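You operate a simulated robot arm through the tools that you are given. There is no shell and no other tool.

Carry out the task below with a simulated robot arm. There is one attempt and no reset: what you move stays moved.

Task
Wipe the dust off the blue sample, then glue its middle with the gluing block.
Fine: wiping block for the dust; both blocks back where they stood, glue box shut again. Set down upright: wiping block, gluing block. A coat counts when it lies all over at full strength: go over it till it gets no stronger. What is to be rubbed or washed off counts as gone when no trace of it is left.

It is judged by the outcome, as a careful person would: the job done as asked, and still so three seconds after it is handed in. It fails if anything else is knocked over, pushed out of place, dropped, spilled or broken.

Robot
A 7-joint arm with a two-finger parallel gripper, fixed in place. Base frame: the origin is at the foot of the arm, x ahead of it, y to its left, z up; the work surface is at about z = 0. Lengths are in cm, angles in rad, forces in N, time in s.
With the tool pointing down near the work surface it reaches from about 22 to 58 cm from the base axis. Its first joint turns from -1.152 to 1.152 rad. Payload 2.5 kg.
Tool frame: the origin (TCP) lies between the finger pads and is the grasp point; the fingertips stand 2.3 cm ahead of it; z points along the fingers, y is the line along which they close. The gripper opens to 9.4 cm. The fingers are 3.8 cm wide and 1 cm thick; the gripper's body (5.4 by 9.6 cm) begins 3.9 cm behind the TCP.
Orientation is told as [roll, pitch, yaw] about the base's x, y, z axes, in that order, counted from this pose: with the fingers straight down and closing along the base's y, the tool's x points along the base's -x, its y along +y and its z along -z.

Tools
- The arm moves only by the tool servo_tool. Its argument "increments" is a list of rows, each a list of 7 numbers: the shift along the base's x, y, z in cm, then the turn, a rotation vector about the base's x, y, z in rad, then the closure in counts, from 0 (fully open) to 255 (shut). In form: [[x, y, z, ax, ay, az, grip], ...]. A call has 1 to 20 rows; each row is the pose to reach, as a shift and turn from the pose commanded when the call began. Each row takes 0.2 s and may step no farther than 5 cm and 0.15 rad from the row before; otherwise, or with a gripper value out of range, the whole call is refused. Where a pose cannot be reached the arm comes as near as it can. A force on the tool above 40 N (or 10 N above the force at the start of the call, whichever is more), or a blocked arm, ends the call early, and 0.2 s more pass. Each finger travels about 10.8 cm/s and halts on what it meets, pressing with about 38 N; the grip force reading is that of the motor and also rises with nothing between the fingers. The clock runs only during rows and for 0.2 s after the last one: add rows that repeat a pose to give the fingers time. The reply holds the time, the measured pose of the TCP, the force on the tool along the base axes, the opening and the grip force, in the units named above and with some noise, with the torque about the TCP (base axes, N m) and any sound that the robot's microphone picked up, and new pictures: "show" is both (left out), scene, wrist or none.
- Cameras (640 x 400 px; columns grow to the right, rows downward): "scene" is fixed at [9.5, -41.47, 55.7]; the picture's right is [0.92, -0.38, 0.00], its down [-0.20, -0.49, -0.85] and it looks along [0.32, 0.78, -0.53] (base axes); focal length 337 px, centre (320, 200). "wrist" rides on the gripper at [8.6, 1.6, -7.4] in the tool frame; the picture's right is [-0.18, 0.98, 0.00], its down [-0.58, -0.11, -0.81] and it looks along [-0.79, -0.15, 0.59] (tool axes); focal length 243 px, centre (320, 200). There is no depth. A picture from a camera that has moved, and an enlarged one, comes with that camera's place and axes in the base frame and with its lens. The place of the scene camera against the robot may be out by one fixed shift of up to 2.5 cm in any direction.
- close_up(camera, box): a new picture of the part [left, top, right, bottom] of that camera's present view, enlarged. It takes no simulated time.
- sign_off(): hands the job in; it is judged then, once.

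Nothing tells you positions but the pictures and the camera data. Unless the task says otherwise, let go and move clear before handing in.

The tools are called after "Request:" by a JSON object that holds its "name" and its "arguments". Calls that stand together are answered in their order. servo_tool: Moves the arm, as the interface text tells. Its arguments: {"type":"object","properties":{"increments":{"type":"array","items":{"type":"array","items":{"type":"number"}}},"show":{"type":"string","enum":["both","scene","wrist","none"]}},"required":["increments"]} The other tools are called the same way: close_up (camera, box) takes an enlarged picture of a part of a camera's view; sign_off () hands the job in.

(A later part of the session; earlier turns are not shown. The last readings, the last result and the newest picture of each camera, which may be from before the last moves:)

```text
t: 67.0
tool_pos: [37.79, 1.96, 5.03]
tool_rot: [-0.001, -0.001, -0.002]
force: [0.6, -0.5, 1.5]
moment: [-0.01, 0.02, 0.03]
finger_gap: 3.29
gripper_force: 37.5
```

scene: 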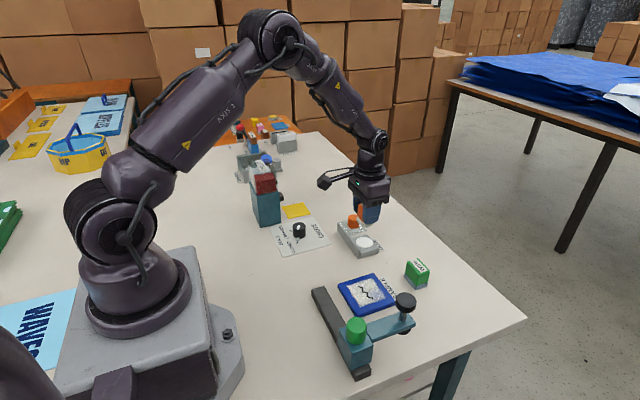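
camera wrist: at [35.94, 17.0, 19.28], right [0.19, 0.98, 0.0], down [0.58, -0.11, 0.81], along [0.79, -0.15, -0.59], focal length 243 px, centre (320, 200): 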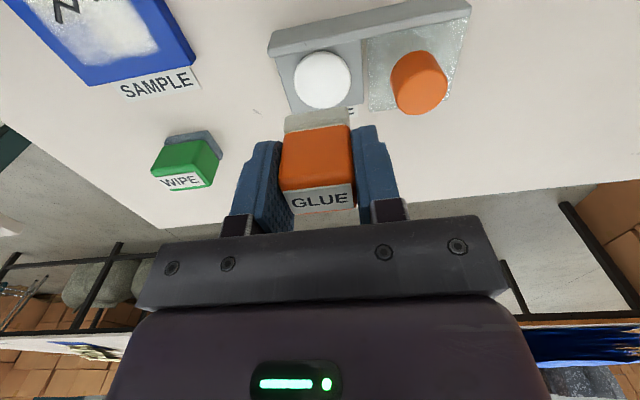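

Request:
{"name": "servo_tool", "arguments": {"increments": [[0, 0, -0.08, 0, 0, 0, 255], [0.7, 0, -0.08, 0, 0, 0, 255], [1.3, 0, -0.08, 0, 0, 0, 255], [1.3, -1.0, -0.08, 0, 0, 0, 255], [0.6, -1.0, -0.08, 0, 0, 0, 255], [0, -1.0, -0.08, 0, 0, 0, 255], [-0.7, -1.0, -0.08, 0, 0, 0, 255], [-1.3, -1.0, -0.08, 0, 0, 0, 255], [-1.3, 0, -0.08, 0, 0, 0, 255], [-1.3, 1.0, -0.08, 0, 0, 0, 255], [-0.6, 1.0, -0.08, 0, 0, 0, 255], [0.1, 1.0, -0.08, 0, 0, 0, 255], [0.7, 1.0, -0.08, 0, 0, 0, 255], [1.3, 1.0, -0.08, 0, 0, 0, 255], [1.3, 0, -0.08, 0, 0, 0, 255], [1.3, -1.0, -0.08, 0, 0, 0, 255], [0, 0, -0.08, 0, 0, 0, 255]], "show": "none"}}

Request:
{"name": "servo_tool", "arguments": {"increments": [[0, 0, 1, 0, 0, 0, 255], [0, 0, 5, 0, 0, 0, 255], [2, 4, 6, 0, 0, 0, 255], [4, 8, 6.9, 0, 0, 0, 255], [6.92, 12, 6.9, 0, 0, 0, 255], [6.92, 13.37, 6.9, 0, 0, 0, 255], [6.92, 13.37, 6.9, 0, 0, 0, 255]], "show": "scene"}}

Request:
{"name": "close_up", "arguments": {"camera": "scene", "box": [330, 262, 410, 322]}}

```text
t: 70.7
tool_pos: [37.81, 1.95, 4.99]
tool_rot: [0.0, 0.0, -0.002]
force: [0.3, 0.6, -1.6]
moment: [0.01, -0.03, 0.0]
finger_gap: 3.29
gripper_force: 38.2
```

```text
t: 72.2
tool_pos: [45.01, 15.31, 11.7]
tool_rot: [-0.002, 0.0, -0.003]
force: [1.4, -0.4, 0.3]
moment: [0.01, -0.01, -0.01]
finger_gap: 3.32
gripper_force: 38.5
```

scene: 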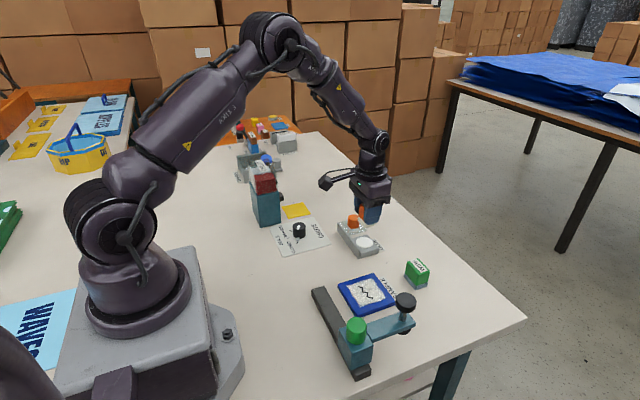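

```text
6.67 times, centred on (370, 292) of scene
camera zoom: at [9.5, -41.47, 55.7], right [0.92, -0.38, 0.0], down [-0.2, -0.49, -0.85], along [0.32, 0.78, -0.53], focal length 2248 px, centre (-13, -413)
```

zoom: 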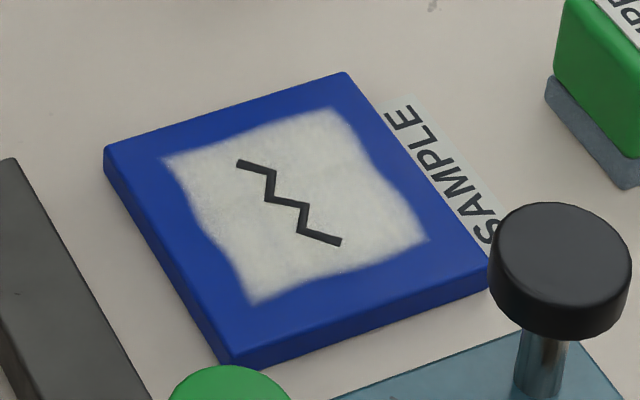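

The coat now looks even. I'll do a third dip and pass, slightly wider, to confirm it gets no stronger.

Request:
{"name": "servo_tool", "arguments": {"increments": [[0, 0, -3, 0, 0, 0, 255], [0, 0, -5.3, 0, 0, 0, 255], [0, 0, -5.8, 0, 0, 0, 255], [0, 0, -6.0, 0, 0, 0, 255], [0, 0, -6.1, 0, 0, 0, 255]], "show": "none"}}

```text
t: 73.5
tool_pos: [44.98, 15.3, 5.94]
tool_rot: [0.002, -0.005, -0.001]
force: [-5.1, -1.2, 26.9]
moment: [-0.06, 0.24, 0.0]
finger_gap: 3.33
gripper_force: 38.7
```

Request:
{"name": "servo_tool", "arguments": {"increments": [[0, 0, 0.1, 0, 0, 0, 255], [0, 0, 0.1, 0, 0, 0, 255], [0, 0, 2, 0, 0, 0, 255], [0, 0, 5.5, 0, 0, 0, 255], [-2, -4, 5.7, 0, 0, 0, 255], [-4, -8, 5.7, 0, 0, 0, 255], [-6, -12, 5.7, 0, 0, 0, 255], [-6.92, -13.37, 3.5, 0, 0, 0, 255], [-6.92, -13.37, 1, 0, 0, 0, 255], [-6.92, -13.37, 0, 0, 0, 0, 255], [-6.92, -13.37, -0.5, 0, 0, 0, 255], [-6.92, -13.37, -0.75, 0, 0, 0, 255]], "show": "none"}}

```text
t: 76.0
tool_pos: [37.96, 2.06, 4.96]
tool_rot: [0.0, -0.002, -0.001]
force: [-0.3, -0.5, -0.1]
moment: [0.02, 0.0, -0.01]
finger_gap: 3.33
gripper_force: 38.3
```

Request:
{"name": "servo_tool", "arguments": {"increments": [[0, 0, -0.1, 0, 0, 0, 255], [0, 0, -0.15, 0, 0, 0, 255]], "show": "none"}}

```text
t: 76.7
tool_pos: [37.85, 1.88, 4.82]
tool_rot: [-0.001, 0.0, -0.002]
force: [-7.5, -0.4, 23.5]
moment: [-0.02, 0.23, -0.04]
finger_gap: 3.27
gripper_force: 38.4
```

Request:
{"name": "servo_tool", "arguments": {"increments": [[0, 0, 0.08, 0, 0, 0, 255], [0.7, 0, 0.08, 0, 0, 0, 255], [1.5, 0, 0.08, 0, 0, 0, 255], [1.5, -1.2, 0.08, 0, 0, 0, 255], [0.7, -1.2, 0.08, 0, 0, 0, 255], [0, -1.2, 0.08, 0, 0, 0, 255], [-0.7, -1.2, 0.08, 0, 0, 0, 255], [-1.5, -1.2, 0.08, 0, 0, 0, 255], [-1.5, 0, 0.06, 0, 0, 0, 255], [-1.5, 1.2, 0.06, 0, 0, 0, 255], [-0.7, 1.2, 0.06, 0, 0, 0, 255], [0.1, 1.2, 0.06, 0, 0, 0, 255], [0.8, 1.2, 0.06, 0, 0, 0, 255], [1.5, 1.2, 0.06, 0, 0, 0, 255], [1.5, 0, 0.04, 0, 0, 0, 255], [1.5, -1.2, 0.04, 0, 0, 0, 255], [0, 0, 0.04, 0, 0, 0, 255], [-1.4, 0, 0.04, 0, 0, 0, 255], [0, 0, 0.04, 0, 0, 0, 255]], "show": "none"}}

Request:
{"name": "servo_tool", "arguments": {"increments": [[0, 0, 1, 0, 0, 0, 255], [0, 0, 5, 0, 0, 0, 255], [2, 4, 6, 0, 0, 0, 255], [4, 8, 6.9, 0, 0, 0, 255], [6.92, 12, 6.9, 0, 0, 0, 255], [6.92, 13.37, 6.9, 0, 0, 0, 255], [6.92, 13.37, 6.9, 0, 0, 0, 255]], "show": "scene"}}

Request:
{"name": "close_up", "arguments": {"camera": "scene", "box": [330, 262, 410, 322]}}

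```text
t: 80.7
tool_pos: [38.15, 1.88, 4.79]
tool_rot: [-0.001, -0.001, -0.001]
force: [0.1, 0.4, -1.3]
moment: [0.01, 0.01, 0.04]
finger_gap: 3.31
gripper_force: 37.8
```

```text
t: 82.2
tool_pos: [44.95, 15.32, 11.79]
tool_rot: [0.001, 0.0, -0.003]
force: [-0.2, 0.0, -0.8]
moment: [-0.02, 0.03, 0.02]
finger_gap: 3.31
gripper_force: 37.7
```

scene: 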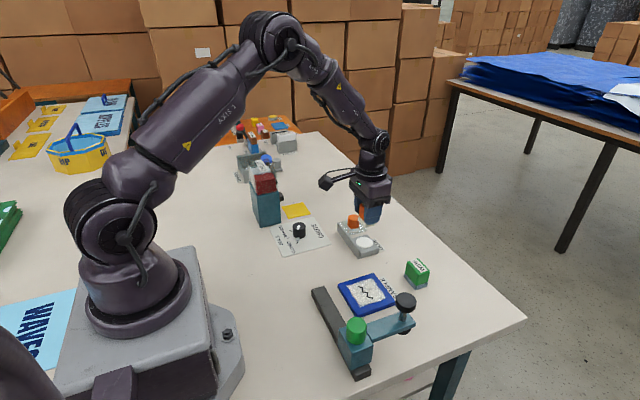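

```text
6.67 times, centred on (370, 292) of scene
camera zoom: at [9.5, -41.47, 55.7], right [0.92, -0.38, 0.0], down [-0.2, -0.49, -0.85], along [0.32, 0.78, -0.53], focal length 2248 px, centre (-13, -413)
```

zoom: 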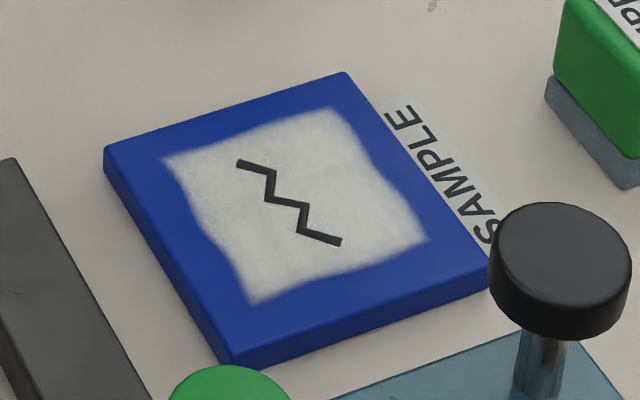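

Request:
{"name": "close_up", "arguments": {"camera": "scene", "box": [345, 270, 390, 305]}}

Request:
{"name": "close_up", "arguments": {"camera": "wrist", "box": [40, 0, 340, 150]}}

```text
11.43 times, centred on (368, 288) of scene
camera zoom: at [9.5, -41.47, 55.7], right [0.92, -0.38, 0.0], down [-0.2, -0.49, -0.85], along [0.32, 0.78, -0.53], focal length 3855 px, centre (-223, -800)
```

zoom: 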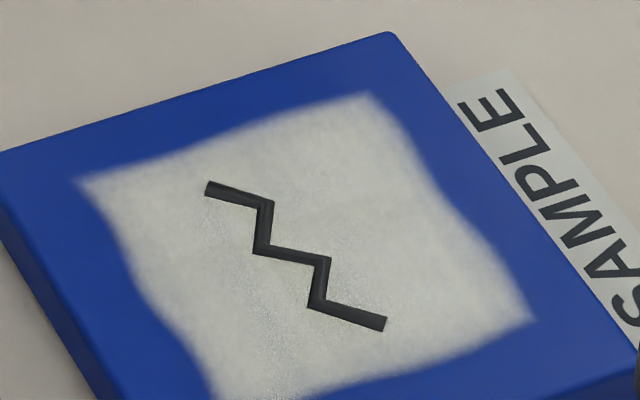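

```text
2.13 times, centred on (190, 75) of wrist
camera zoom: at [36.23, 16.91, 19.19], right [0.19, 0.98, 0.0], down [0.58, -0.11, 0.81], along [0.79, -0.15, -0.59], focal length 518 px, centre (597, 467)
```

zoom: 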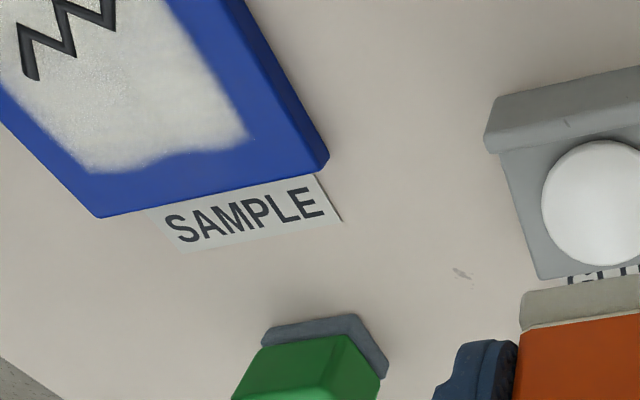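

The coat looks uniform and didn't grow past its edges. I'll do one last dip and pass, starting from the +y side this time, as a check on strength.

Request:
{"name": "servo_tool", "arguments": {"increments": [[0, 0, -3, 0, 0, 0, 255], [0, 0, -5.3, 0, 0, 0, 255], [0, 0, -5.9, 0, 0, 0, 255], [0, 0, -6.1, 0, 0, 0, 255], [0, 0, -6.1, 0, 0, 0, 255]], "show": "none"}}

```text
t: 83.5
tool_pos: [44.86, 15.34, 5.92]
tool_rot: [0.003, -0.003, -0.001]
force: [-3.1, 0.3, 16.4]
moment: [-0.1, 0.09, 0.01]
finger_gap: 3.32
gripper_force: 37.9
```

Request:
{"name": "servo_tool", "arguments": {"increments": [[0, 0, 0.05, 0, 0, 0, 255], [0, 0, 0.05, 0, 0, 0, 255], [0, 0, 2, 0, 0, 0, 255], [0, 0, 5.5, 0, 0, 0, 255], [-2, -4, 5.7, 0, 0, 0, 255], [-4, -8, 5.7, 0, 0, 0, 255], [-6, -12, 5.7, 0, 0, 0, 255], [-6.92, -13.37, 3.5, 0, 0, 0, 255], [-6.92, -13.37, 1, 0, 0, 0, 255], [-6.92, -13.37, 0, 0, 0, 0, 255], [-6.92, -13.37, -0.5, 0, 0, 0, 255], [-6.92, -13.37, -0.85, 0, 0, 0, 255]], "show": "none"}}

```text
t: 86.0
tool_pos: [37.74, 1.85, 4.89]
tool_rot: [-0.001, -0.002, -0.004]
force: [-3.3, -0.9, 12.6]
moment: [-0.03, 0.04, -0.02]
finger_gap: 3.3
gripper_force: 37.7
```

Request:
{"name": "servo_tool", "arguments": {"increments": [[0, 1.2, 0, 0, 0, 0, 255], [0.8, 1.2, 0, 0, 0, 0, 255], [1.5, 1.2, 0, 0, 0, 0, 255], [0.7, 1.2, -0.03, 0, 0, 0, 255], [0, 1.2, -0.03, 0, 0, 0, 255], [-0.7, 1.2, -0.03, 0, 0, 0, 255], [-1.5, 1.2, -0.03, 0, 0, 0, 255], [-1.5, 0, -0.05, 0, 0, 0, 255], [-0.7, 0, -0.05, 0, 0, 0, 255], [0, 0, -0.05, 0, 0, 0, 255], [0.7, 0, -0.05, 0, 0, 0, 255], [1.5, 0, -0.05, 0, 0, 0, 255], [1.5, -1.2, -0.07, 0, 0, 0, 255], [0.7, -1.2, -0.07, 0, 0, 0, 255], [0, -1.2, -0.07, 0, 0, 0, 255], [-0.7, -1.2, -0.07, 0, 0, 0, 255], [-1.5, -1.2, -0.07, 0, 0, 0, 255], [-1.0, 0, -0.07, 0, 0, 0, 255]], "show": "none"}}

Request:
{"name": "servo_tool", "arguments": {"increments": [[0, 0, 1, 0, 0, 0, 255], [0, 0, 5, 0, 0, 0, 255], [-1, 4, 7, 0, 0, 0, 255], [-2, 8, 7.5, 0, 0, 0, 255], [-4.38, 10.92, 7.5, 0, 0, 0, 255], [-4.38, 10.92, 7.5, 0, 0, 0, 255]]}}

Request:
{"name": "close_up", "arguments": {"camera": "scene", "box": [330, 262, 410, 322]}}

```text
t: 90.0
tool_pos: [36.82, 1.81, 4.77]
tool_rot: [-0.002, 0.001, -0.005]
force: [-2.0, -2.3, 7.3]
moment: [0.03, -0.03, -0.03]
finger_gap: 3.29
gripper_force: 38.1
stopped in row 18: the force on the tool passed its limit at 42 N (the readings are from after the stop); the commanded pose is now the measured one
```

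```text
t: 91.3
tool_pos: [32.34, 12.84, 12.24]
tool_rot: [-0.002, 0.0, -0.003]
force: [0.8, -1.0, -0.8]
moment: [-0.02, -0.02, 0.01]
finger_gap: 3.33
gripper_force: 38.0
camera wrist: at [23.73, 14.53, 19.64], right [0.19, 0.98, 0.0], down [0.58, -0.11, 0.81], along [0.79, -0.15, -0.59], focal length 243 px, centre (320, 200)
```

scene: 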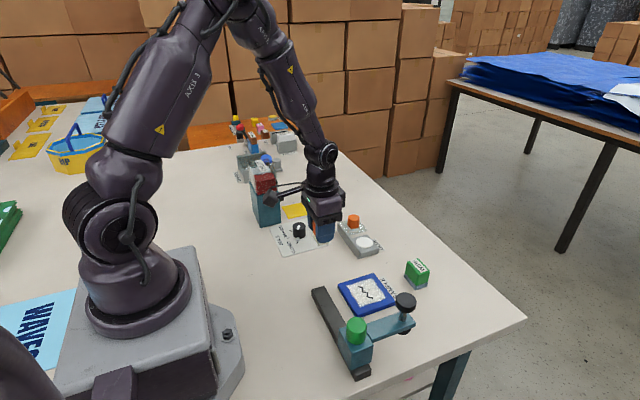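
wrist: 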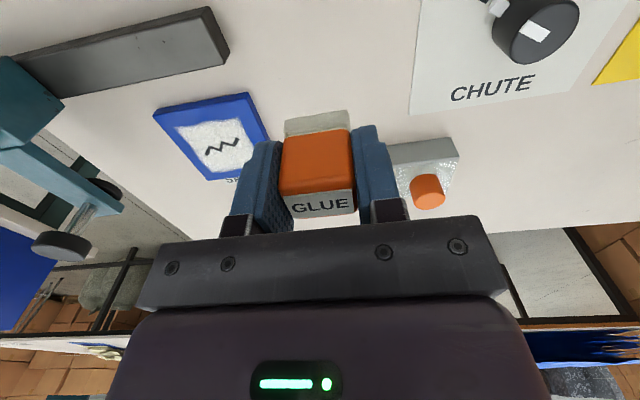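

```text
6.67 times, centred on (370, 292) of scene
camera zoom: at [9.5, -41.47, 55.7], right [0.92, -0.38, 0.0], down [-0.2, -0.49, -0.85], along [0.32, 0.78, -0.53], focal length 2248 px, centre (-13, -413)
```

zoom: 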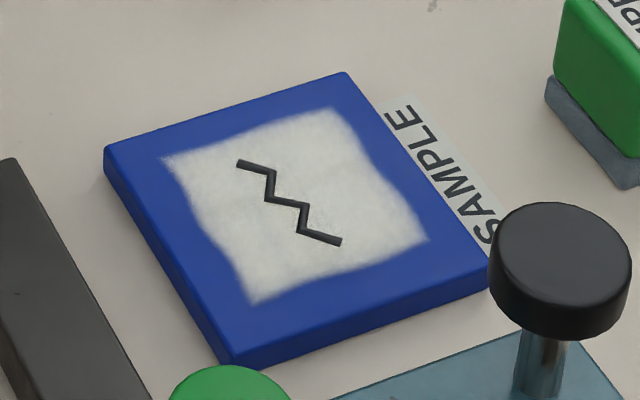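

The coat may be a little whiter now, but the lighting also differs with the arm's position. I'll do one more dip and pass, then compare from this same pose.

Request:
{"name": "servo_tool", "arguments": {"increments": [[4, 1, 0, 0, 0, 0, 255], [8, 2, 0, 0, 0, 0, 255], [12.4, 2.57, 0, 0, 0, 0, 255], [12.4, 2.57, -3, 0, 0, 0, 255], [12.4, 2.57, -5.5, 0, 0, 0, 255], [12.4, 2.57, -6.2, 0, 0, 0, 255], [12.4, 2.57, -6.45, 0, 0, 0, 255], [12.4, 2.57, -6.55, 0, 0, 0, 255]], "show": "none"}}

```text
t: 93.2
tool_pos: [44.8, 15.36, 5.71]
tool_rot: [0.002, -0.003, -0.004]
force: [-8.1, -0.5, 26.5]
moment: [-0.03, 0.14, -0.02]
finger_gap: 3.3
gripper_force: 38.3
```

Request:
{"name": "servo_tool", "arguments": {"increments": [[0, 0, 0.1, 0, 0, 0, 255], [0, 0, 0.1, 0, 0, 0, 255], [0, 0, 2, 0, 0, 0, 255], [0, 0, 5.5, 0, 0, 0, 255], [-2, -4, 5.7, 0, 0, 0, 255], [-4, -8, 5.7, 0, 0, 0, 255], [-6, -12, 5.7, 0, 0, 0, 255], [-6.94, -13.35, 3.5, 0, 0, 0, 255], [-6.94, -13.35, 1, 0, 0, 0, 255], [-6.94, -13.35, 0, 0, 0, 0, 255], [-6.94, -13.35, -0.5, 0, 0, 0, 255], [-6.94, -13.35, -0.85, 0, 0, 0, 255]], "show": "none"}}

```text
t: 95.8
tool_pos: [37.83, 1.95, 4.77]
tool_rot: [-0.001, -0.001, -0.003]
force: [-0.2, -0.1, -0.8]
moment: [0.0, -0.02, 0.02]
finger_gap: 3.32
gripper_force: 37.9
```

Request:
{"name": "servo_tool", "arguments": {"increments": [[0, 0, -0.1, 0, 0, 0, 255], [0, 0, -0.14, 0, 0, 0, 255]], "show": "none"}}

```text
t: 96.3
tool_pos: [37.92, 1.89, 4.79]
tool_rot: [-0.002, 0.0, -0.003]
force: [-5.0, -1.8, 17.8]
moment: [0.0, 0.04, -0.02]
finger_gap: 3.3
gripper_force: 37.8
```

Request:
{"name": "servo_tool", "arguments": {"increments": [[0, 1.2, 0.03, 0, 0, 0, 255], [0.8, 1.2, 0.03, 0, 0, 0, 255], [1.5, 1.2, 0.03, 0, 0, 0, 255], [0.7, 1.2, 0.02, 0, 0, 0, 255], [0, 1.2, 0.02, 0, 0, 0, 255], [-0.7, 1.2, 0.02, 0, 0, 0, 255], [-1.5, 1.2, 0.02, 0, 0, 0, 255], [-1.5, 0, 0.01, 0, 0, 0, 255], [-0.7, 0, 0.01, 0, 0, 0, 255], [0, 0, 0.01, 0, 0, 0, 255], [0.7, 0, 0.01, 0, 0, 0, 255], [1.5, 0, 0.0, 0, 0, 0, 255], [1.5, -1.2, 0.0, 0, 0, 0, 255], [0.7, -1.2, 0.0, 0, 0, 0, 255], [0, -1.2, 0.0, 0, 0, 0, 255], [-0.7, -1.2, 0.0, 0, 0, 0, 255], [-1.5, -1.2, 0.0, 0, 0, 0, 255]], "show": "none"}}

```text
t: 97.0
tool_pos: [38.67, 3.24, 4.88]
tool_rot: [-0.001, 0.002, -0.007]
force: [0.3, 0.3, 5.7]
moment: [0.01, -0.1, 0.01]
finger_gap: 3.33
gripper_force: 38.6
stopped in row 3: the force on the tool passed its limit at 42 N (the readings are from after the stop); the commanded pose is now the measured one
```

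A brief force spike stopped that pass. I'll continue with lighter, slower strokes.

Request:
{"name": "servo_tool", "arguments": {"increments": [[0, 0, 0.03, 0, 0, 0.004, 255], [0.4, 0, 0.03, 0, 0, 0.004, 255], [0.7, 0, 0.03, 0, 0, 0.004, 255], [0.1, 0, 0.03, 0, 0, 0.004, 255], [-0.6, 0, 0.03, 0, 0, 0.004, 255], [-1.2, 0, 0.03, 0, 0, 0.004, 255], [-1.8, 0, 0.03, 0, 0, 0.004, 255], [-2.2, 0, 0.03, 0, 0, 0.004, 255], [-2.2, -0.6, 0.03, 0, 0, 0.004, 255], [-2.2, -1.2, 0.03, 0, 0, 0.004, 255], [-1.5, -1.2, 0.03, 0, 0, 0.004, 255], [-0.8, -1.2, 0.03, 0, 0, 0.004, 255], [-0.1, -1.2, 0.03, 0, 0, 0.004, 255], [0.7, -1.2, 0.03, 0, 0, 0.004, 255]], "show": "none"}}

```text
t: 100.0
tool_pos: [39.19, 2.12, 4.88]
tool_rot: [0.0, 0.005, 0.002]
force: [-0.2, -0.4, 0.2]
moment: [-0.01, -0.01, -0.02]
finger_gap: 3.3
gripper_force: 38.0
```

Request:
{"name": "servo_tool", "arguments": {"increments": [[0, 0, -0.06, 0, 0, 0, 255], [0, 0, -0.1, 0, 0, 0, 255], [0, -0.6, -0.1, 0, 0, 0, 255], [0, -1.25, -0.1, 0, 0, 0, 255], [-0.6, -1.25, -0.1, 0, 0, 0, 255], [-1.2, -1.25, -0.1, 0, 0, 0, 255], [-1.8, -1.25, -0.1, 0, 0, 0, 255], [-2.4, -1.25, -0.1, 0, 0, 0, 255], [-3, -1.25, -0.1, 0, 0, 0, 255], [-3, -0.6, -0.1, 0, 0, 0, 255], [-3, 0, -0.1, 0, 0, 0, 255], [-2.4, 0, -0.1, 0, 0, 0, 255], [-1.8, 0, -0.1, 0, 0, 0, 255], [-1.2, 0, -0.1, 0, 0, 0, 255], [-0.6, 0, -0.1, 0, 0, 0, 255], [0, 0, -0.1, 0, 0, 0, 255]], "show": "none"}}

```text
t: 103.5
tool_pos: [39.36, 1.89, 4.77]
tool_rot: [0.0, 0.001, 0.0]
force: [-1.6, 0.1, 6.4]
moment: [0.02, -0.01, -0.01]
finger_gap: 3.3
gripper_force: 37.8
stopped in row 16: the force on the tool passed its limit at 42 N (the readings are from after the stop); the commanded pose is now the measured one
```

Request:
{"name": "servo_tool", "arguments": {"increments": [[0, 0, 1, 0, 0, 0, 255], [0, 0, 5, 0, 0, 0, 255], [-2, 3.5, 7, 0, 0, 0, 255], [-4, 7, 7.5, 0, 0, 0, 255], [-6.9, 10.95, 7.5, 0, 0, 0, 255], [-6.9, 10.95, 7.5, 0, 0, 0, 255]]}}

Request:
{"name": "close_up", "arguments": {"camera": "scene", "box": [330, 262, 410, 322]}}

Request:
{"name": "close_up", "arguments": {"camera": "wrist", "box": [140, 80, 280, 190]}}

```text
t: 104.8
tool_pos: [32.64, 13.03, 12.48]
tool_rot: [0.001, 0.001, 0.001]
force: [-0.1, 0.6, -1.2]
moment: [-0.02, 0.03, -0.02]
finger_gap: 3.3
gripper_force: 37.6
camera wrist: at [23.97, 14.64, 19.81], right [0.18, 0.98, 0.0], down [0.58, -0.11, 0.81], along [0.79, -0.15, -0.59], focal length 243 px, centre (320, 200)
```

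scene: 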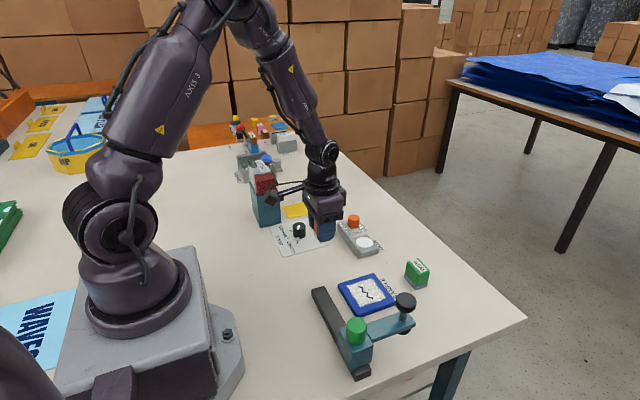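
wrist: 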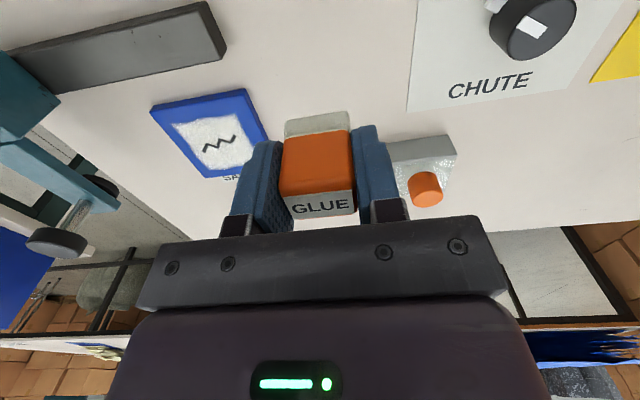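

```text
6.67 times, centred on (370, 292) of scene
camera zoom: at [9.5, -41.47, 55.7], right [0.92, -0.38, 0.0], down [-0.2, -0.49, -0.85], along [0.32, 0.78, -0.53], focal length 2248 px, centre (-13, -413)
```

zoom: 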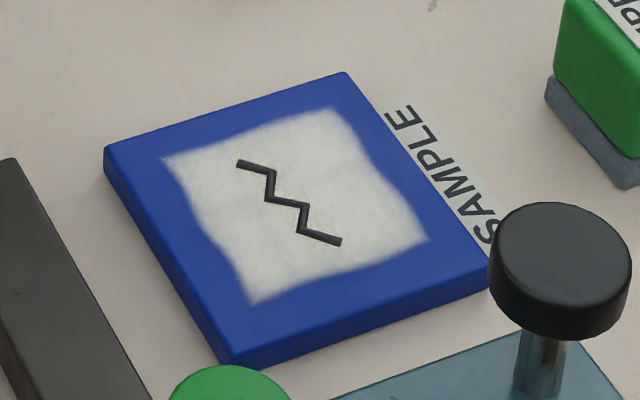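

```text
3.64 times, centred on (210, 135) of wrist
camera zoom: at [23.97, 14.64, 19.81], right [0.18, 0.98, 0.0], down [0.58, -0.11, 0.81], along [0.79, -0.15, -0.59], focal length 882 px, centre (720, 436)
```

zoom: 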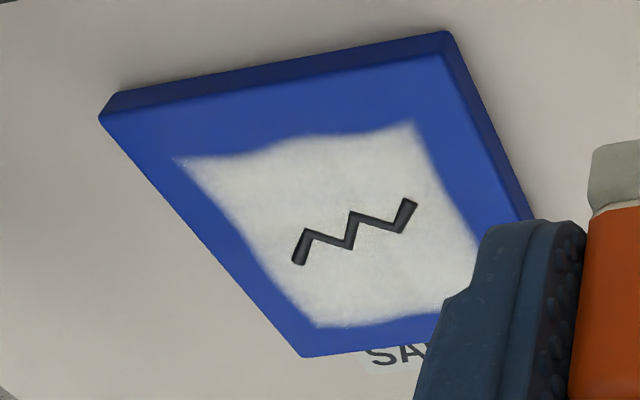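

The coat is identical to before, so it is at full strength. I'm returning the gluing block to its place.

Request:
{"name": "servo_tool", "arguments": {"increments": [[0.06, 0.03, -3, 0, 0, 0, 255], [0.06, 0.03, -6, 0, 0, 0, 255], [0.06, 0.03, -8, 0, 0, 0, 255], [0.06, 0.03, -8.5, 0, 0, 0, 255], [0.06, 0.03, -8.7, 0, 0, 0, 255]], "show": "none"}}

```text
t: 106.0
tool_pos: [32.33, 13.0, 3.62]
tool_rot: [-0.002, 0.001, 0.0]
force: [-9.5, -5.5, 39.5]
moment: [-0.13, 0.18, -0.05]
finger_gap: 3.31
gripper_force: 38.0
```

That is firm contact, so I'll ease up slightly and then release.

Request:
{"name": "servo_tool", "arguments": {"increments": [[0, 0, 0.1, 0, 0, 0, 255], [0, 0, 0.1, 0, 0, 0, 255]]}}

Request:
{"name": "close_up", "arguments": {"camera": "scene", "box": [270, 210, 370, 280]}}

```text
t: 106.7
tool_pos: [32.57, 12.89, 3.49]
tool_rot: [0.001, -0.001, -0.001]
force: [-8.4, -1.3, 31.1]
moment: [-0.02, 0.15, -0.01]
finger_gap: 3.3
gripper_force: 37.9
camera wrist: at [23.8, 14.57, 10.99], right [0.18, 0.98, 0.0], down [0.58, -0.11, 0.81], along [0.79, -0.15, -0.59], focal length 243 px, centre (320, 200)
```

scene: 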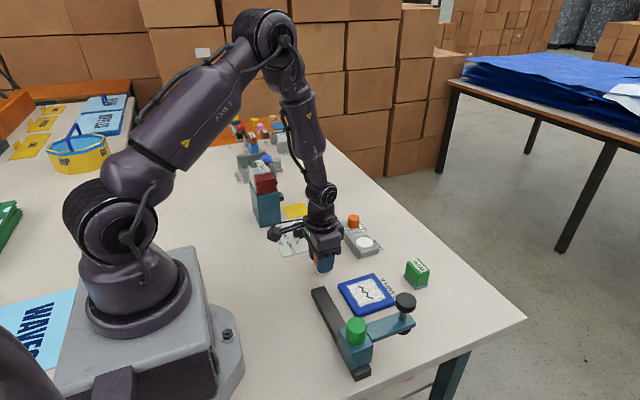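
wrist: 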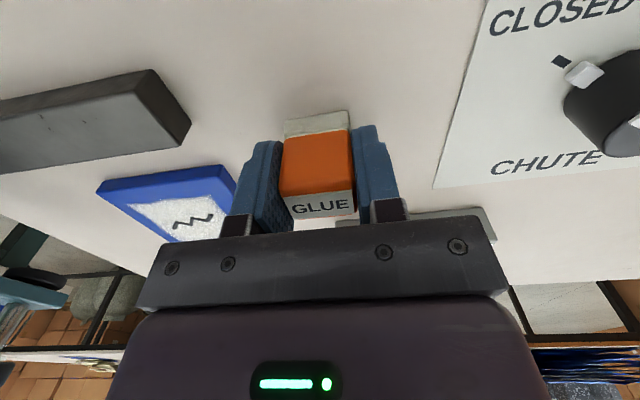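

```text
5.71 times, centred on (320, 245) of scene
camera zoom: at [9.49, -41.48, 55.7], right [0.92, -0.38, 0.0], down [-0.2, -0.49, -0.85], along [0.32, 0.78, -0.53], focal length 1927 px, centre (320, -57)
```

zoom: 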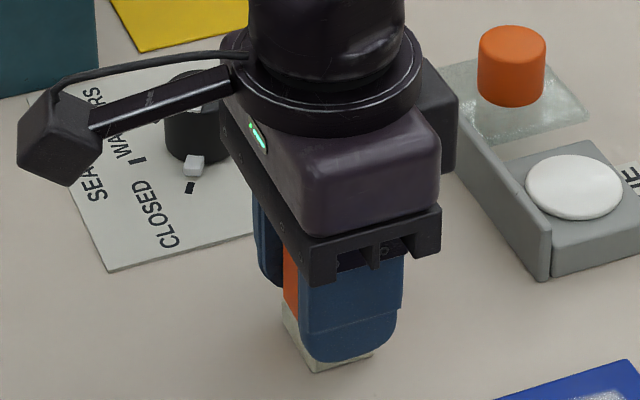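

Request:
{"name": "servo_tool", "arguments": {"increments": [[0, 0, 0.12, 0, 0, 0, 255], [0, 0, 0.12, 0, 0, 0, 255]], "show": "none"}}

```text
t: 107.2
tool_pos: [32.64, 12.85, 3.76]
tool_rot: [-0.001, 0.001, -0.001]
force: [0.3, 0.2, -0.8]
moment: [0.0, 0.01, 0.02]
finger_gap: 3.32
gripper_force: 38.4
```

Request:
{"name": "servo_tool", "arguments": {"increments": [[0, 0, -0.05, 0, 0, 0, 255], [0, 0, -0.05, 0, 0, 0, 220], [0, 0, -0.05, 0, 0, 0, 150], [0, 0, -0.05, 0, 0, 0, 110], [0, 0, -0.05, 0, 0, 0, 80], [0, 0, -0.05, 0, 0, 0, 80], [0, 0, 3, 0, 0, 0, 80], [0, 0, 7, 0, 0, 0, 40], [0, 0, 11, 0, 0, 0, 0], [-4, 0, 12, 0, 0, 0, 0], [-4, 0, 12, 0, 0, 0, 0]]}}

Request:
{"name": "close_up", "arguments": {"camera": "scene", "box": [300, 235, 345, 280]}}

Request:
{"name": "close_up", "arguments": {"camera": "wrist", "box": [200, 20, 440, 200]}}

```text
t: 109.7
tool_pos: [28.38, 13.12, 15.99]
tool_rot: [-0.001, 0.002, -0.002]
force: [-0.1, -0.3, -0.7]
moment: [-0.03, 0.05, -0.01]
finger_gap: 9.43
gripper_force: 0.1
camera wrist: at [19.81, 14.7, 23.39], right [0.18, 0.98, 0.0], down [0.58, -0.11, 0.81], along [0.79, -0.15, -0.59], focal length 243 px, centre (320, 200)
```

scene: 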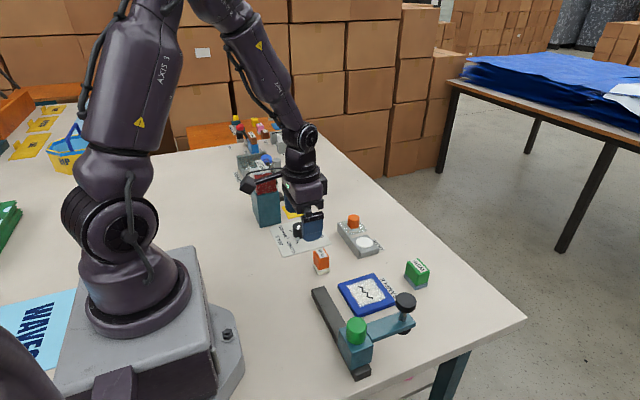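
wrist: 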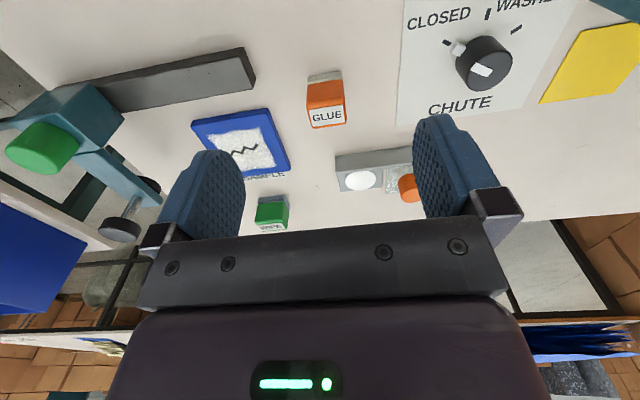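

```text
8.89 times, centred on (322, 258) of scene
camera zoom: at [9.5, -41.47, 55.7], right [0.92, -0.38, 0.0], down [-0.2, -0.49, -0.85], along [0.32, 0.78, -0.53], focal length 2998 px, centre (298, -311)
```

zoom: 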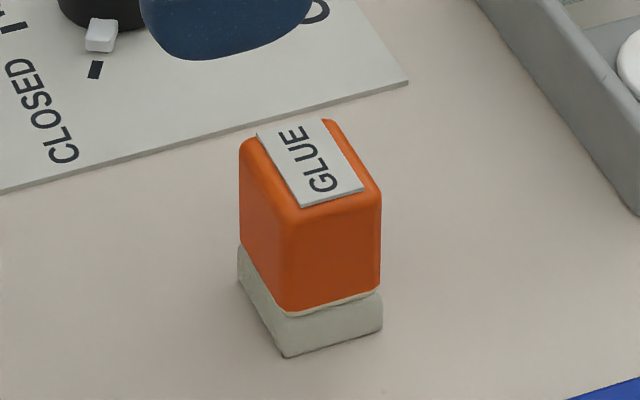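

```text
2.22 times, centred on (320, 110) of wrist
camera zoom: at [19.81, 14.7, 23.39], right [0.18, 0.98, 0.0], down [0.58, -0.11, 0.81], along [0.79, -0.15, -0.59], focal length 539 px, centre (320, 400)
```

zoom: 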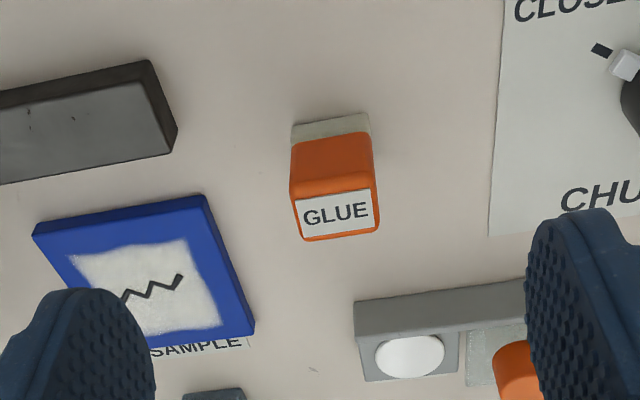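

The gluing block stands where it was. Now I'll go back to the lid knob, at about (44.9, 21.5), to shut the box.

Request:
{"name": "servo_tool", "arguments": {"increments": [[4, 2, 0, 0, 0, 0, 60], [8, 4, 0, 0, 0, 0, 120], [12, 6.5, 0, 0, 0, 0, 120], [16.4, 8.63, -1, 0, 0, 0, 120], [16.4, 8.63, -4, 0, 0, 0, 120], [16.4, 8.63, -6, 0, 0, 0, 120], [16.4, 8.63, -6, 0, 0, 0, 120]]}}

Request:
{"name": "close_up", "arguments": {"camera": "wrist", "box": [200, 40, 440, 220]}}

Request:
{"name": "close_up", "arguments": {"camera": "scene", "box": [310, 180, 410, 260]}}

```text
t: 111.2
tool_pos: [44.59, 21.55, 9.75]
tool_rot: [0.001, 0.003, -0.001]
force: [0.3, -0.5, 0.0]
moment: [0.0, 0.02, 0.02]
finger_gap: 4.97
gripper_force: 0.1
camera wrist: at [36.04, 23.19, 17.32], right [0.18, 0.98, 0.0], down [0.58, -0.11, 0.81], along [0.79, -0.15, -0.59], focal length 243 px, centre (320, 200)
```

scene: 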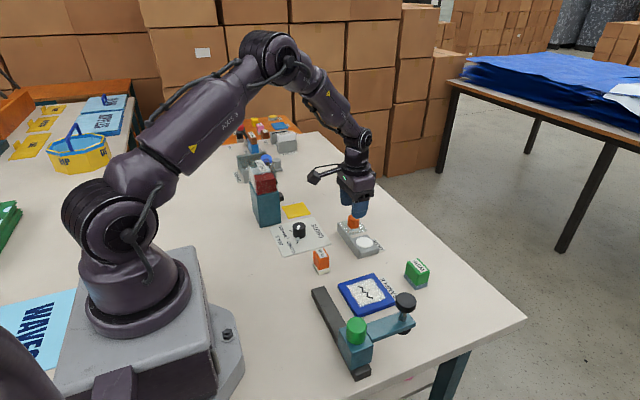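
wrist: 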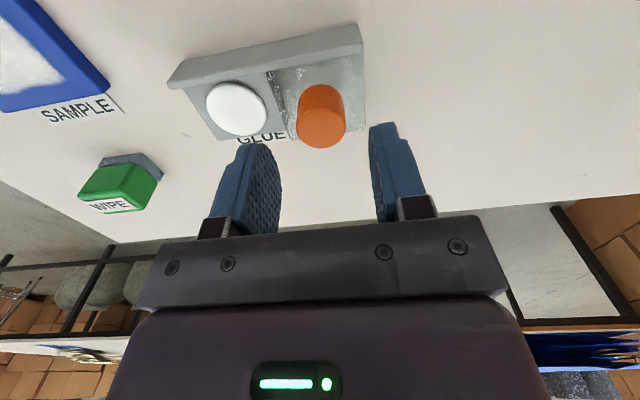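

```text
2.22 times, centred on (320, 130) of wrist
camera zoom: at [36.04, 23.19, 17.32], right [0.18, 0.98, 0.0], down [0.58, -0.11, 0.81], along [0.79, -0.15, -0.59], focal length 539 px, centre (320, 356)
```

zoom: 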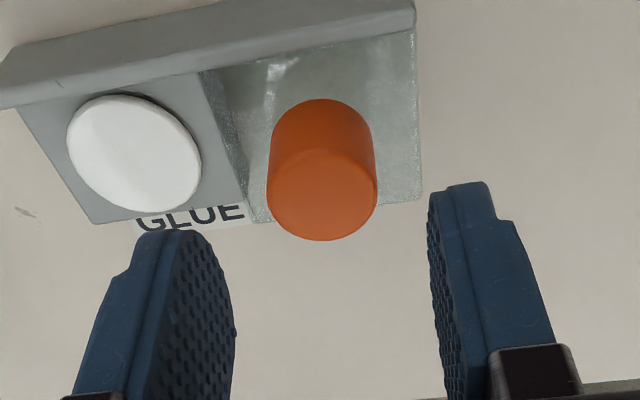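

```text
5.00 times, centred on (360, 220) of scene
camera zoom: at [9.5, -41.47, 55.7], right [0.92, -0.38, 0.0], down [-0.2, -0.49, -0.85], along [0.32, 0.78, -0.53], focal length 1686 px, centre (120, 100)
```

zoom: 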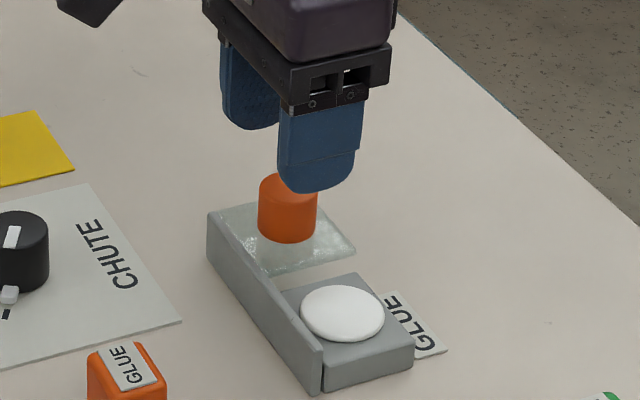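

The knob is centred between the fingers. I'll descend, narrow the cage and push the lid back in −y.

Request:
{"name": "servo_tool", "arguments": {"increments": [[0, 0, -2, 0, 0, 0, 120], [0, 0, -3.5, 0, 0, 0, 120], [0, 0, -4.15, 0, 0, 0, 120], [0, 0, -4.15, 0, 0, 0, 155], [0, 0, -4.15, 0, 0, 0, 155], [0, -0.5, -4.15, 0, 0, 0, 155], [0, -1, -4.15, 0, 0, 0, 155], [0, -1.5, -4.15, 0, 0, 0, 155], [0, -2, -4.15, 0, 0, 0, 155], [0, -2.5, -4.15, 0, 0, 0, 155], [0, -3, -4.15, 0, 0, 0, 155], [0, -3.5, -4.15, 0, 0, 0, 155], [0, -4, -4.15, 0, 0, 0, 155], [0, -4.5, -4.15, 0, 0, 0, 155], [0, -5, -4.15, 0, 0, 0, 155], [0, -5.5, -4.15, 0, 0, 0, 155], [0, -5.9, -4.15, 0, 0, 0, 155]]}}

Request:
{"name": "close_up", "arguments": {"camera": "scene", "box": [310, 180, 410, 260]}}

```text
t: 114.8
tool_pos: [44.78, 15.8, 5.58]
tool_rot: [0.001, 0.002, 0.0]
force: [-0.5, 0.0, 0.1]
moment: [-0.02, 0.0, 0.01]
finger_gap: 3.71
gripper_force: 0.1
camera wrist: at [36.21, 17.36, 12.97], right [0.18, 0.98, 0.0], down [0.58, -0.11, 0.81], along [0.79, -0.15, -0.59], focal length 243 px, centre (320, 200)
```

scene: 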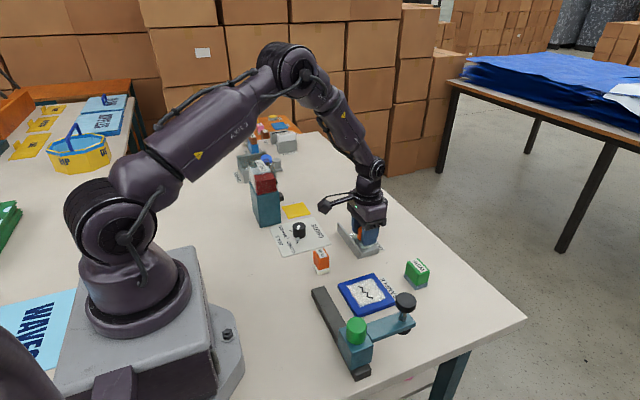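
wrist: 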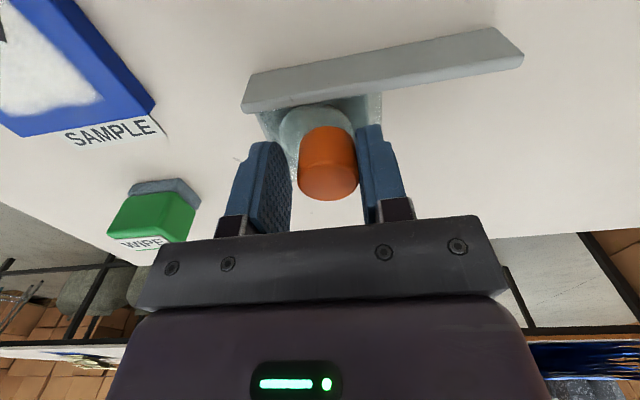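

```text
5.00 times, centred on (360, 220) of scene
camera zoom: at [9.5, -41.47, 55.7], right [0.92, -0.38, 0.0], down [-0.2, -0.49, -0.85], along [0.32, 0.78, -0.53], focal length 1686 px, centre (120, 100)
```

zoom: 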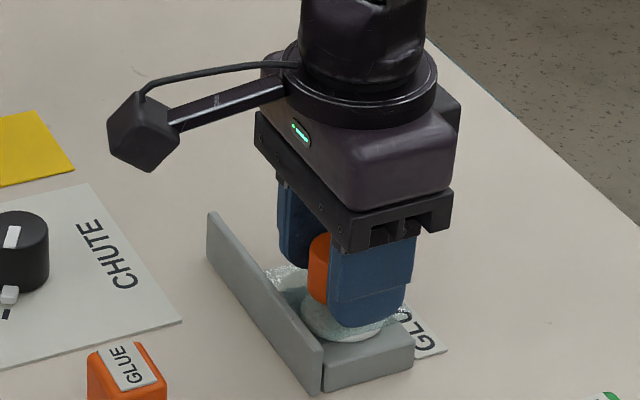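

About half a centimetre remains. I'm pushing slowly until I feel the stop.

Request:
{"name": "servo_tool", "arguments": {"increments": [[0, -0.15, 0, 0, 0, 0, 155], [0, -0.3, 0, 0, 0, 0, 155], [0, -0.4, 0, 0, 0, 0, 155], [0, -0.5, 0, 0, 0, 0, 155]], "show": "none"}}

```text
t: 115.8
tool_pos: [44.9, 15.2, 5.7]
tool_rot: [0.0, 0.003, 0.001]
force: [-0.4, 0.3, -0.2]
moment: [-0.01, 0.0, -0.01]
finger_gap: 3.74
gripper_force: 0.0
```

Request:
{"name": "servo_tool", "arguments": {"increments": [[0, -0.1, 0, 0, 0, 0, 155], [0, -0.15, 0, 0, 0, 0, 155], [0, -0.2, 0, 0, 0, 0, 155]], "show": "none"}}

```text
t: 116.7
tool_pos: [44.88, 14.99, 5.6]
tool_rot: [0.001, 0.001, 0.002]
force: [-1.5, 4.2, -1.4]
moment: [0.0, 0.0, 0.04]
finger_gap: 3.88
gripper_force: 2.3
```

Request:
{"name": "servo_tool", "arguments": {"increments": [[0, -0.06, 0, 0, 0, 0, 155], [0, -0.06, 0, 0, 0, 0, 155]], "show": "none"}}

```text
t: 117.2
tool_pos: [44.92, 15.01, 5.65]
tool_rot: [0.0, 0.002, 0.002]
force: [-2.5, 6.8, -0.2]
moment: [0.04, 0.04, 0.01]
finger_gap: 4.0
gripper_force: 4.1
```

The lid is at its stop and shut. I'll back off, open and lift, then check.

Request:
{"name": "servo_tool", "arguments": {"increments": [[0, 0.2, 0, 0, 0, 0, 155], [0, 0.3, 0, 0, 0, 0, 120], [0, 0.3, 0, 0, 0, 0, 110], [0, 0.3, 3, 0, 0, 0, 110], [0, 0.3, 7, 0, 0, 0, 110], [-2, -3, 10, 0, 0, 0, 60], [-4, -7, 11, 0, 0, 0, 0], [-5.5, -10, 11, 0, 0, 0, 0], [-5.5, -10, 11, 0, 0, 0, 0]]}}

Request:
{"name": "close_up", "arguments": {"camera": "scene", "box": [330, 215, 390, 260]}}

Request:
{"name": "close_up", "arguments": {"camera": "wrist", "box": [240, 0, 460, 180]}}

Request:
{"name": "close_up", "arguments": {"camera": "scene", "box": [395, 250, 440, 300]}}

```text
t: 119.2
tool_pos: [39.46, 4.66, 16.79]
tool_rot: [-0.001, 0.002, 0.001]
force: [0.3, -0.4, 0.8]
moment: [0.0, 0.01, -0.01]
finger_gap: 9.43
gripper_force: 0.0
camera wrist: at [30.82, 6.25, 24.2], right [0.18, 0.98, 0.0], down [0.58, -0.11, 0.81], along [0.79, -0.15, -0.59], focal length 243 px, centre (320, 200)
```

scene: 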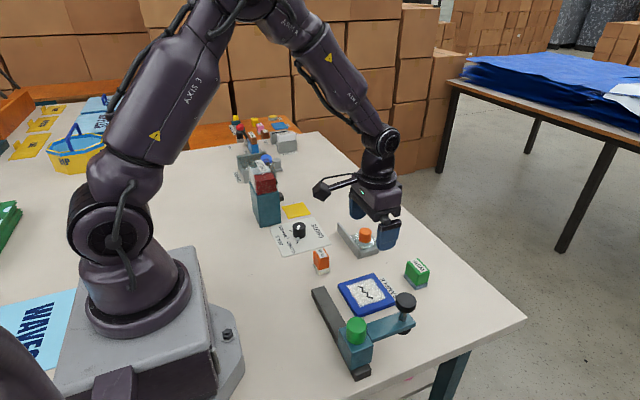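
wrist: 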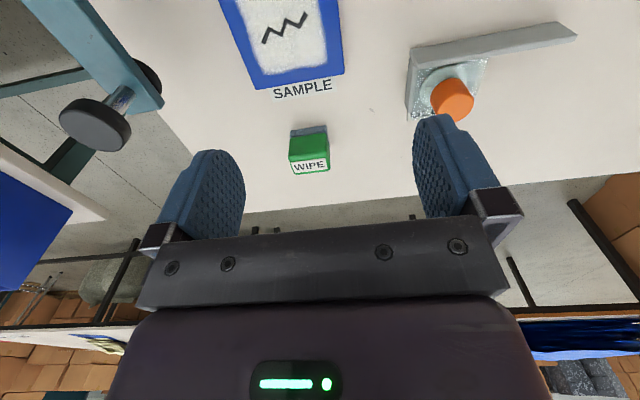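

```text
8.89 times, centred on (360, 238) of scene
camera zoom: at [9.5, -41.47, 55.7], right [0.92, -0.38, 0.0], down [-0.2, -0.49, -0.85], along [0.32, 0.78, -0.53], focal length 2998 px, centre (-36, -133)
```

zoom: 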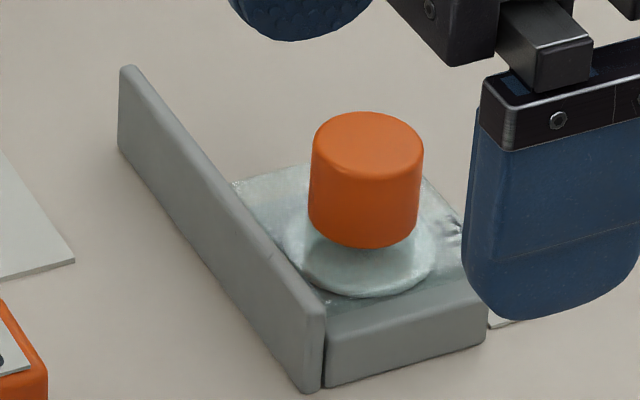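

```text
2.22 times, centred on (350, 90) of wrist
camera zoom: at [30.82, 6.25, 24.2], right [0.18, 0.98, 0.0], down [0.58, -0.11, 0.81], along [0.79, -0.15, -0.59], focal length 539 px, centre (253, 444)
```

zoom: 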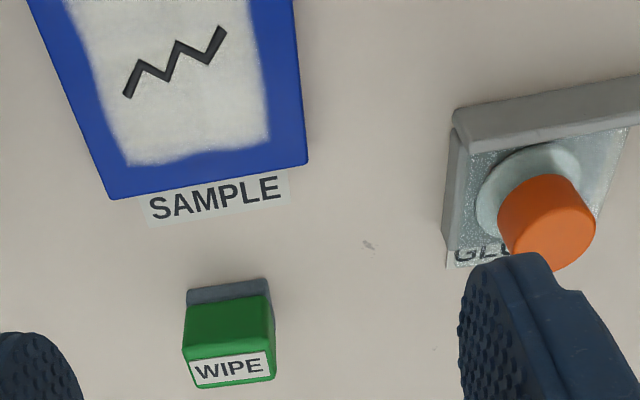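

```text
8.00 times, centred on (418, 275) of scene
camera zoom: at [9.5, -41.47, 55.7], right [0.92, -0.38, 0.0], down [-0.2, -0.49, -0.85], along [0.32, 0.78, -0.53], focal length 2698 px, centre (-460, -400)
```

zoom: 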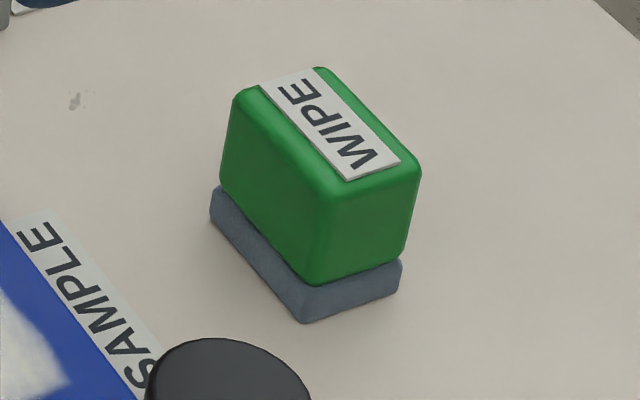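

The lid knob is exactly where it was at the start and the coat looks full. The wiping block stands about 0.4 cm off in +y, so I'll nudge it back.

Request:
{"name": "servo_tool", "arguments": {"increments": [[3.5, -1.5, 0, 0, 0, 0, 0], [7, -3, 0, 0, 0, 0, 0], [10.5, -4.23, -2, 0, 0, 0, 0], [10.5, -4.23, -6, 0, 0, 0, 0], [10.5, -4.23, -9.5, 0, 0, 0, 0], [10.5, -4.23, -11.5, 0, 0, 0, 0], [10.5, -4.23, -12.9, 0, 0, 0, 0], [10.5, -4.23, -12.9, 0, 0, 0, 60], [10.5, -4.23, -12.9, 0, 0, 0, 100], [10.5, -4.23, -12.9, 0, 0, 0, 115], [10.5, -4.23, -12.9, 0, 0, 0, 125], [10.5, -4.23, -12.9, 0, 0, 0, 135], [10.5, -4.23, -12.9, 0, 0, 0, 145], [10.5, -4.23, -12.9, 0, 0, 0, 145]]}}

Request:
{"name": "close_up", "arguments": {"camera": "scene", "box": [380, 230, 460, 300]}}

```text
t: 122.2
tool_pos: [49.89, 0.74, 3.82]
tool_rot: [0.0, 0.002, -0.001]
force: [0.6, -0.2, 0.1]
moment: [0.0, -0.01, -0.01]
finger_gap: 4.41
gripper_force: 38.1
camera wrist: at [41.24, 2.26, 11.16], right [0.18, 0.98, 0.0], down [0.58, -0.11, 0.81], along [0.79, -0.15, -0.59], focal length 243 px, centre (320, 200)
```

scene: 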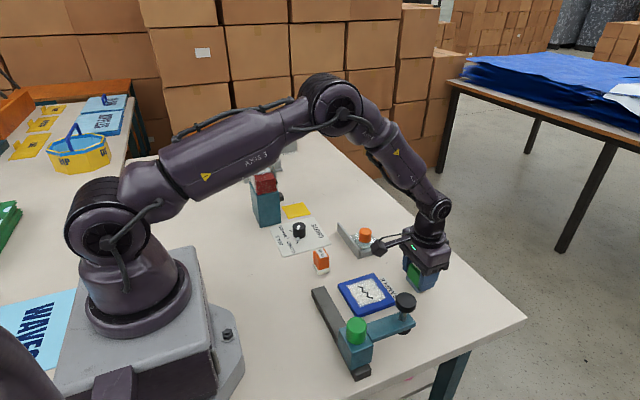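
wrist: 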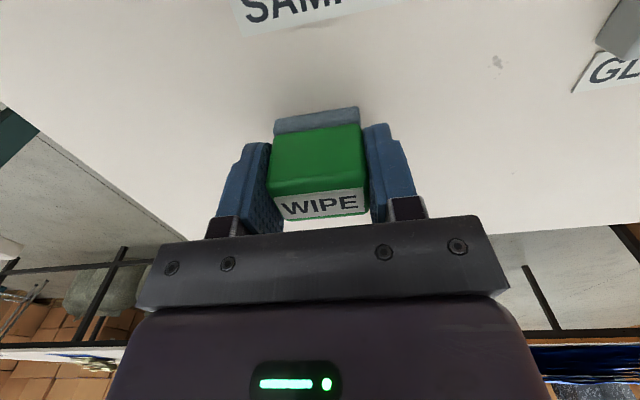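

```text
5.71 times, centred on (420, 265) of scene
camera zoom: at [9.5, -41.47, 55.7], right [0.92, -0.38, 0.0], down [-0.2, -0.49, -0.85], along [0.32, 0.78, -0.53], focal length 1927 px, centre (-251, -171)
```

zoom: 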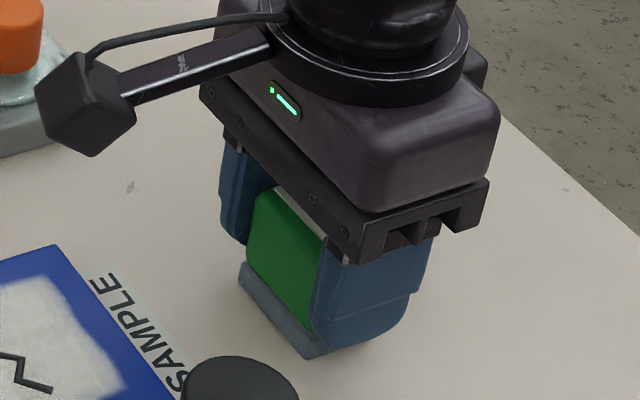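

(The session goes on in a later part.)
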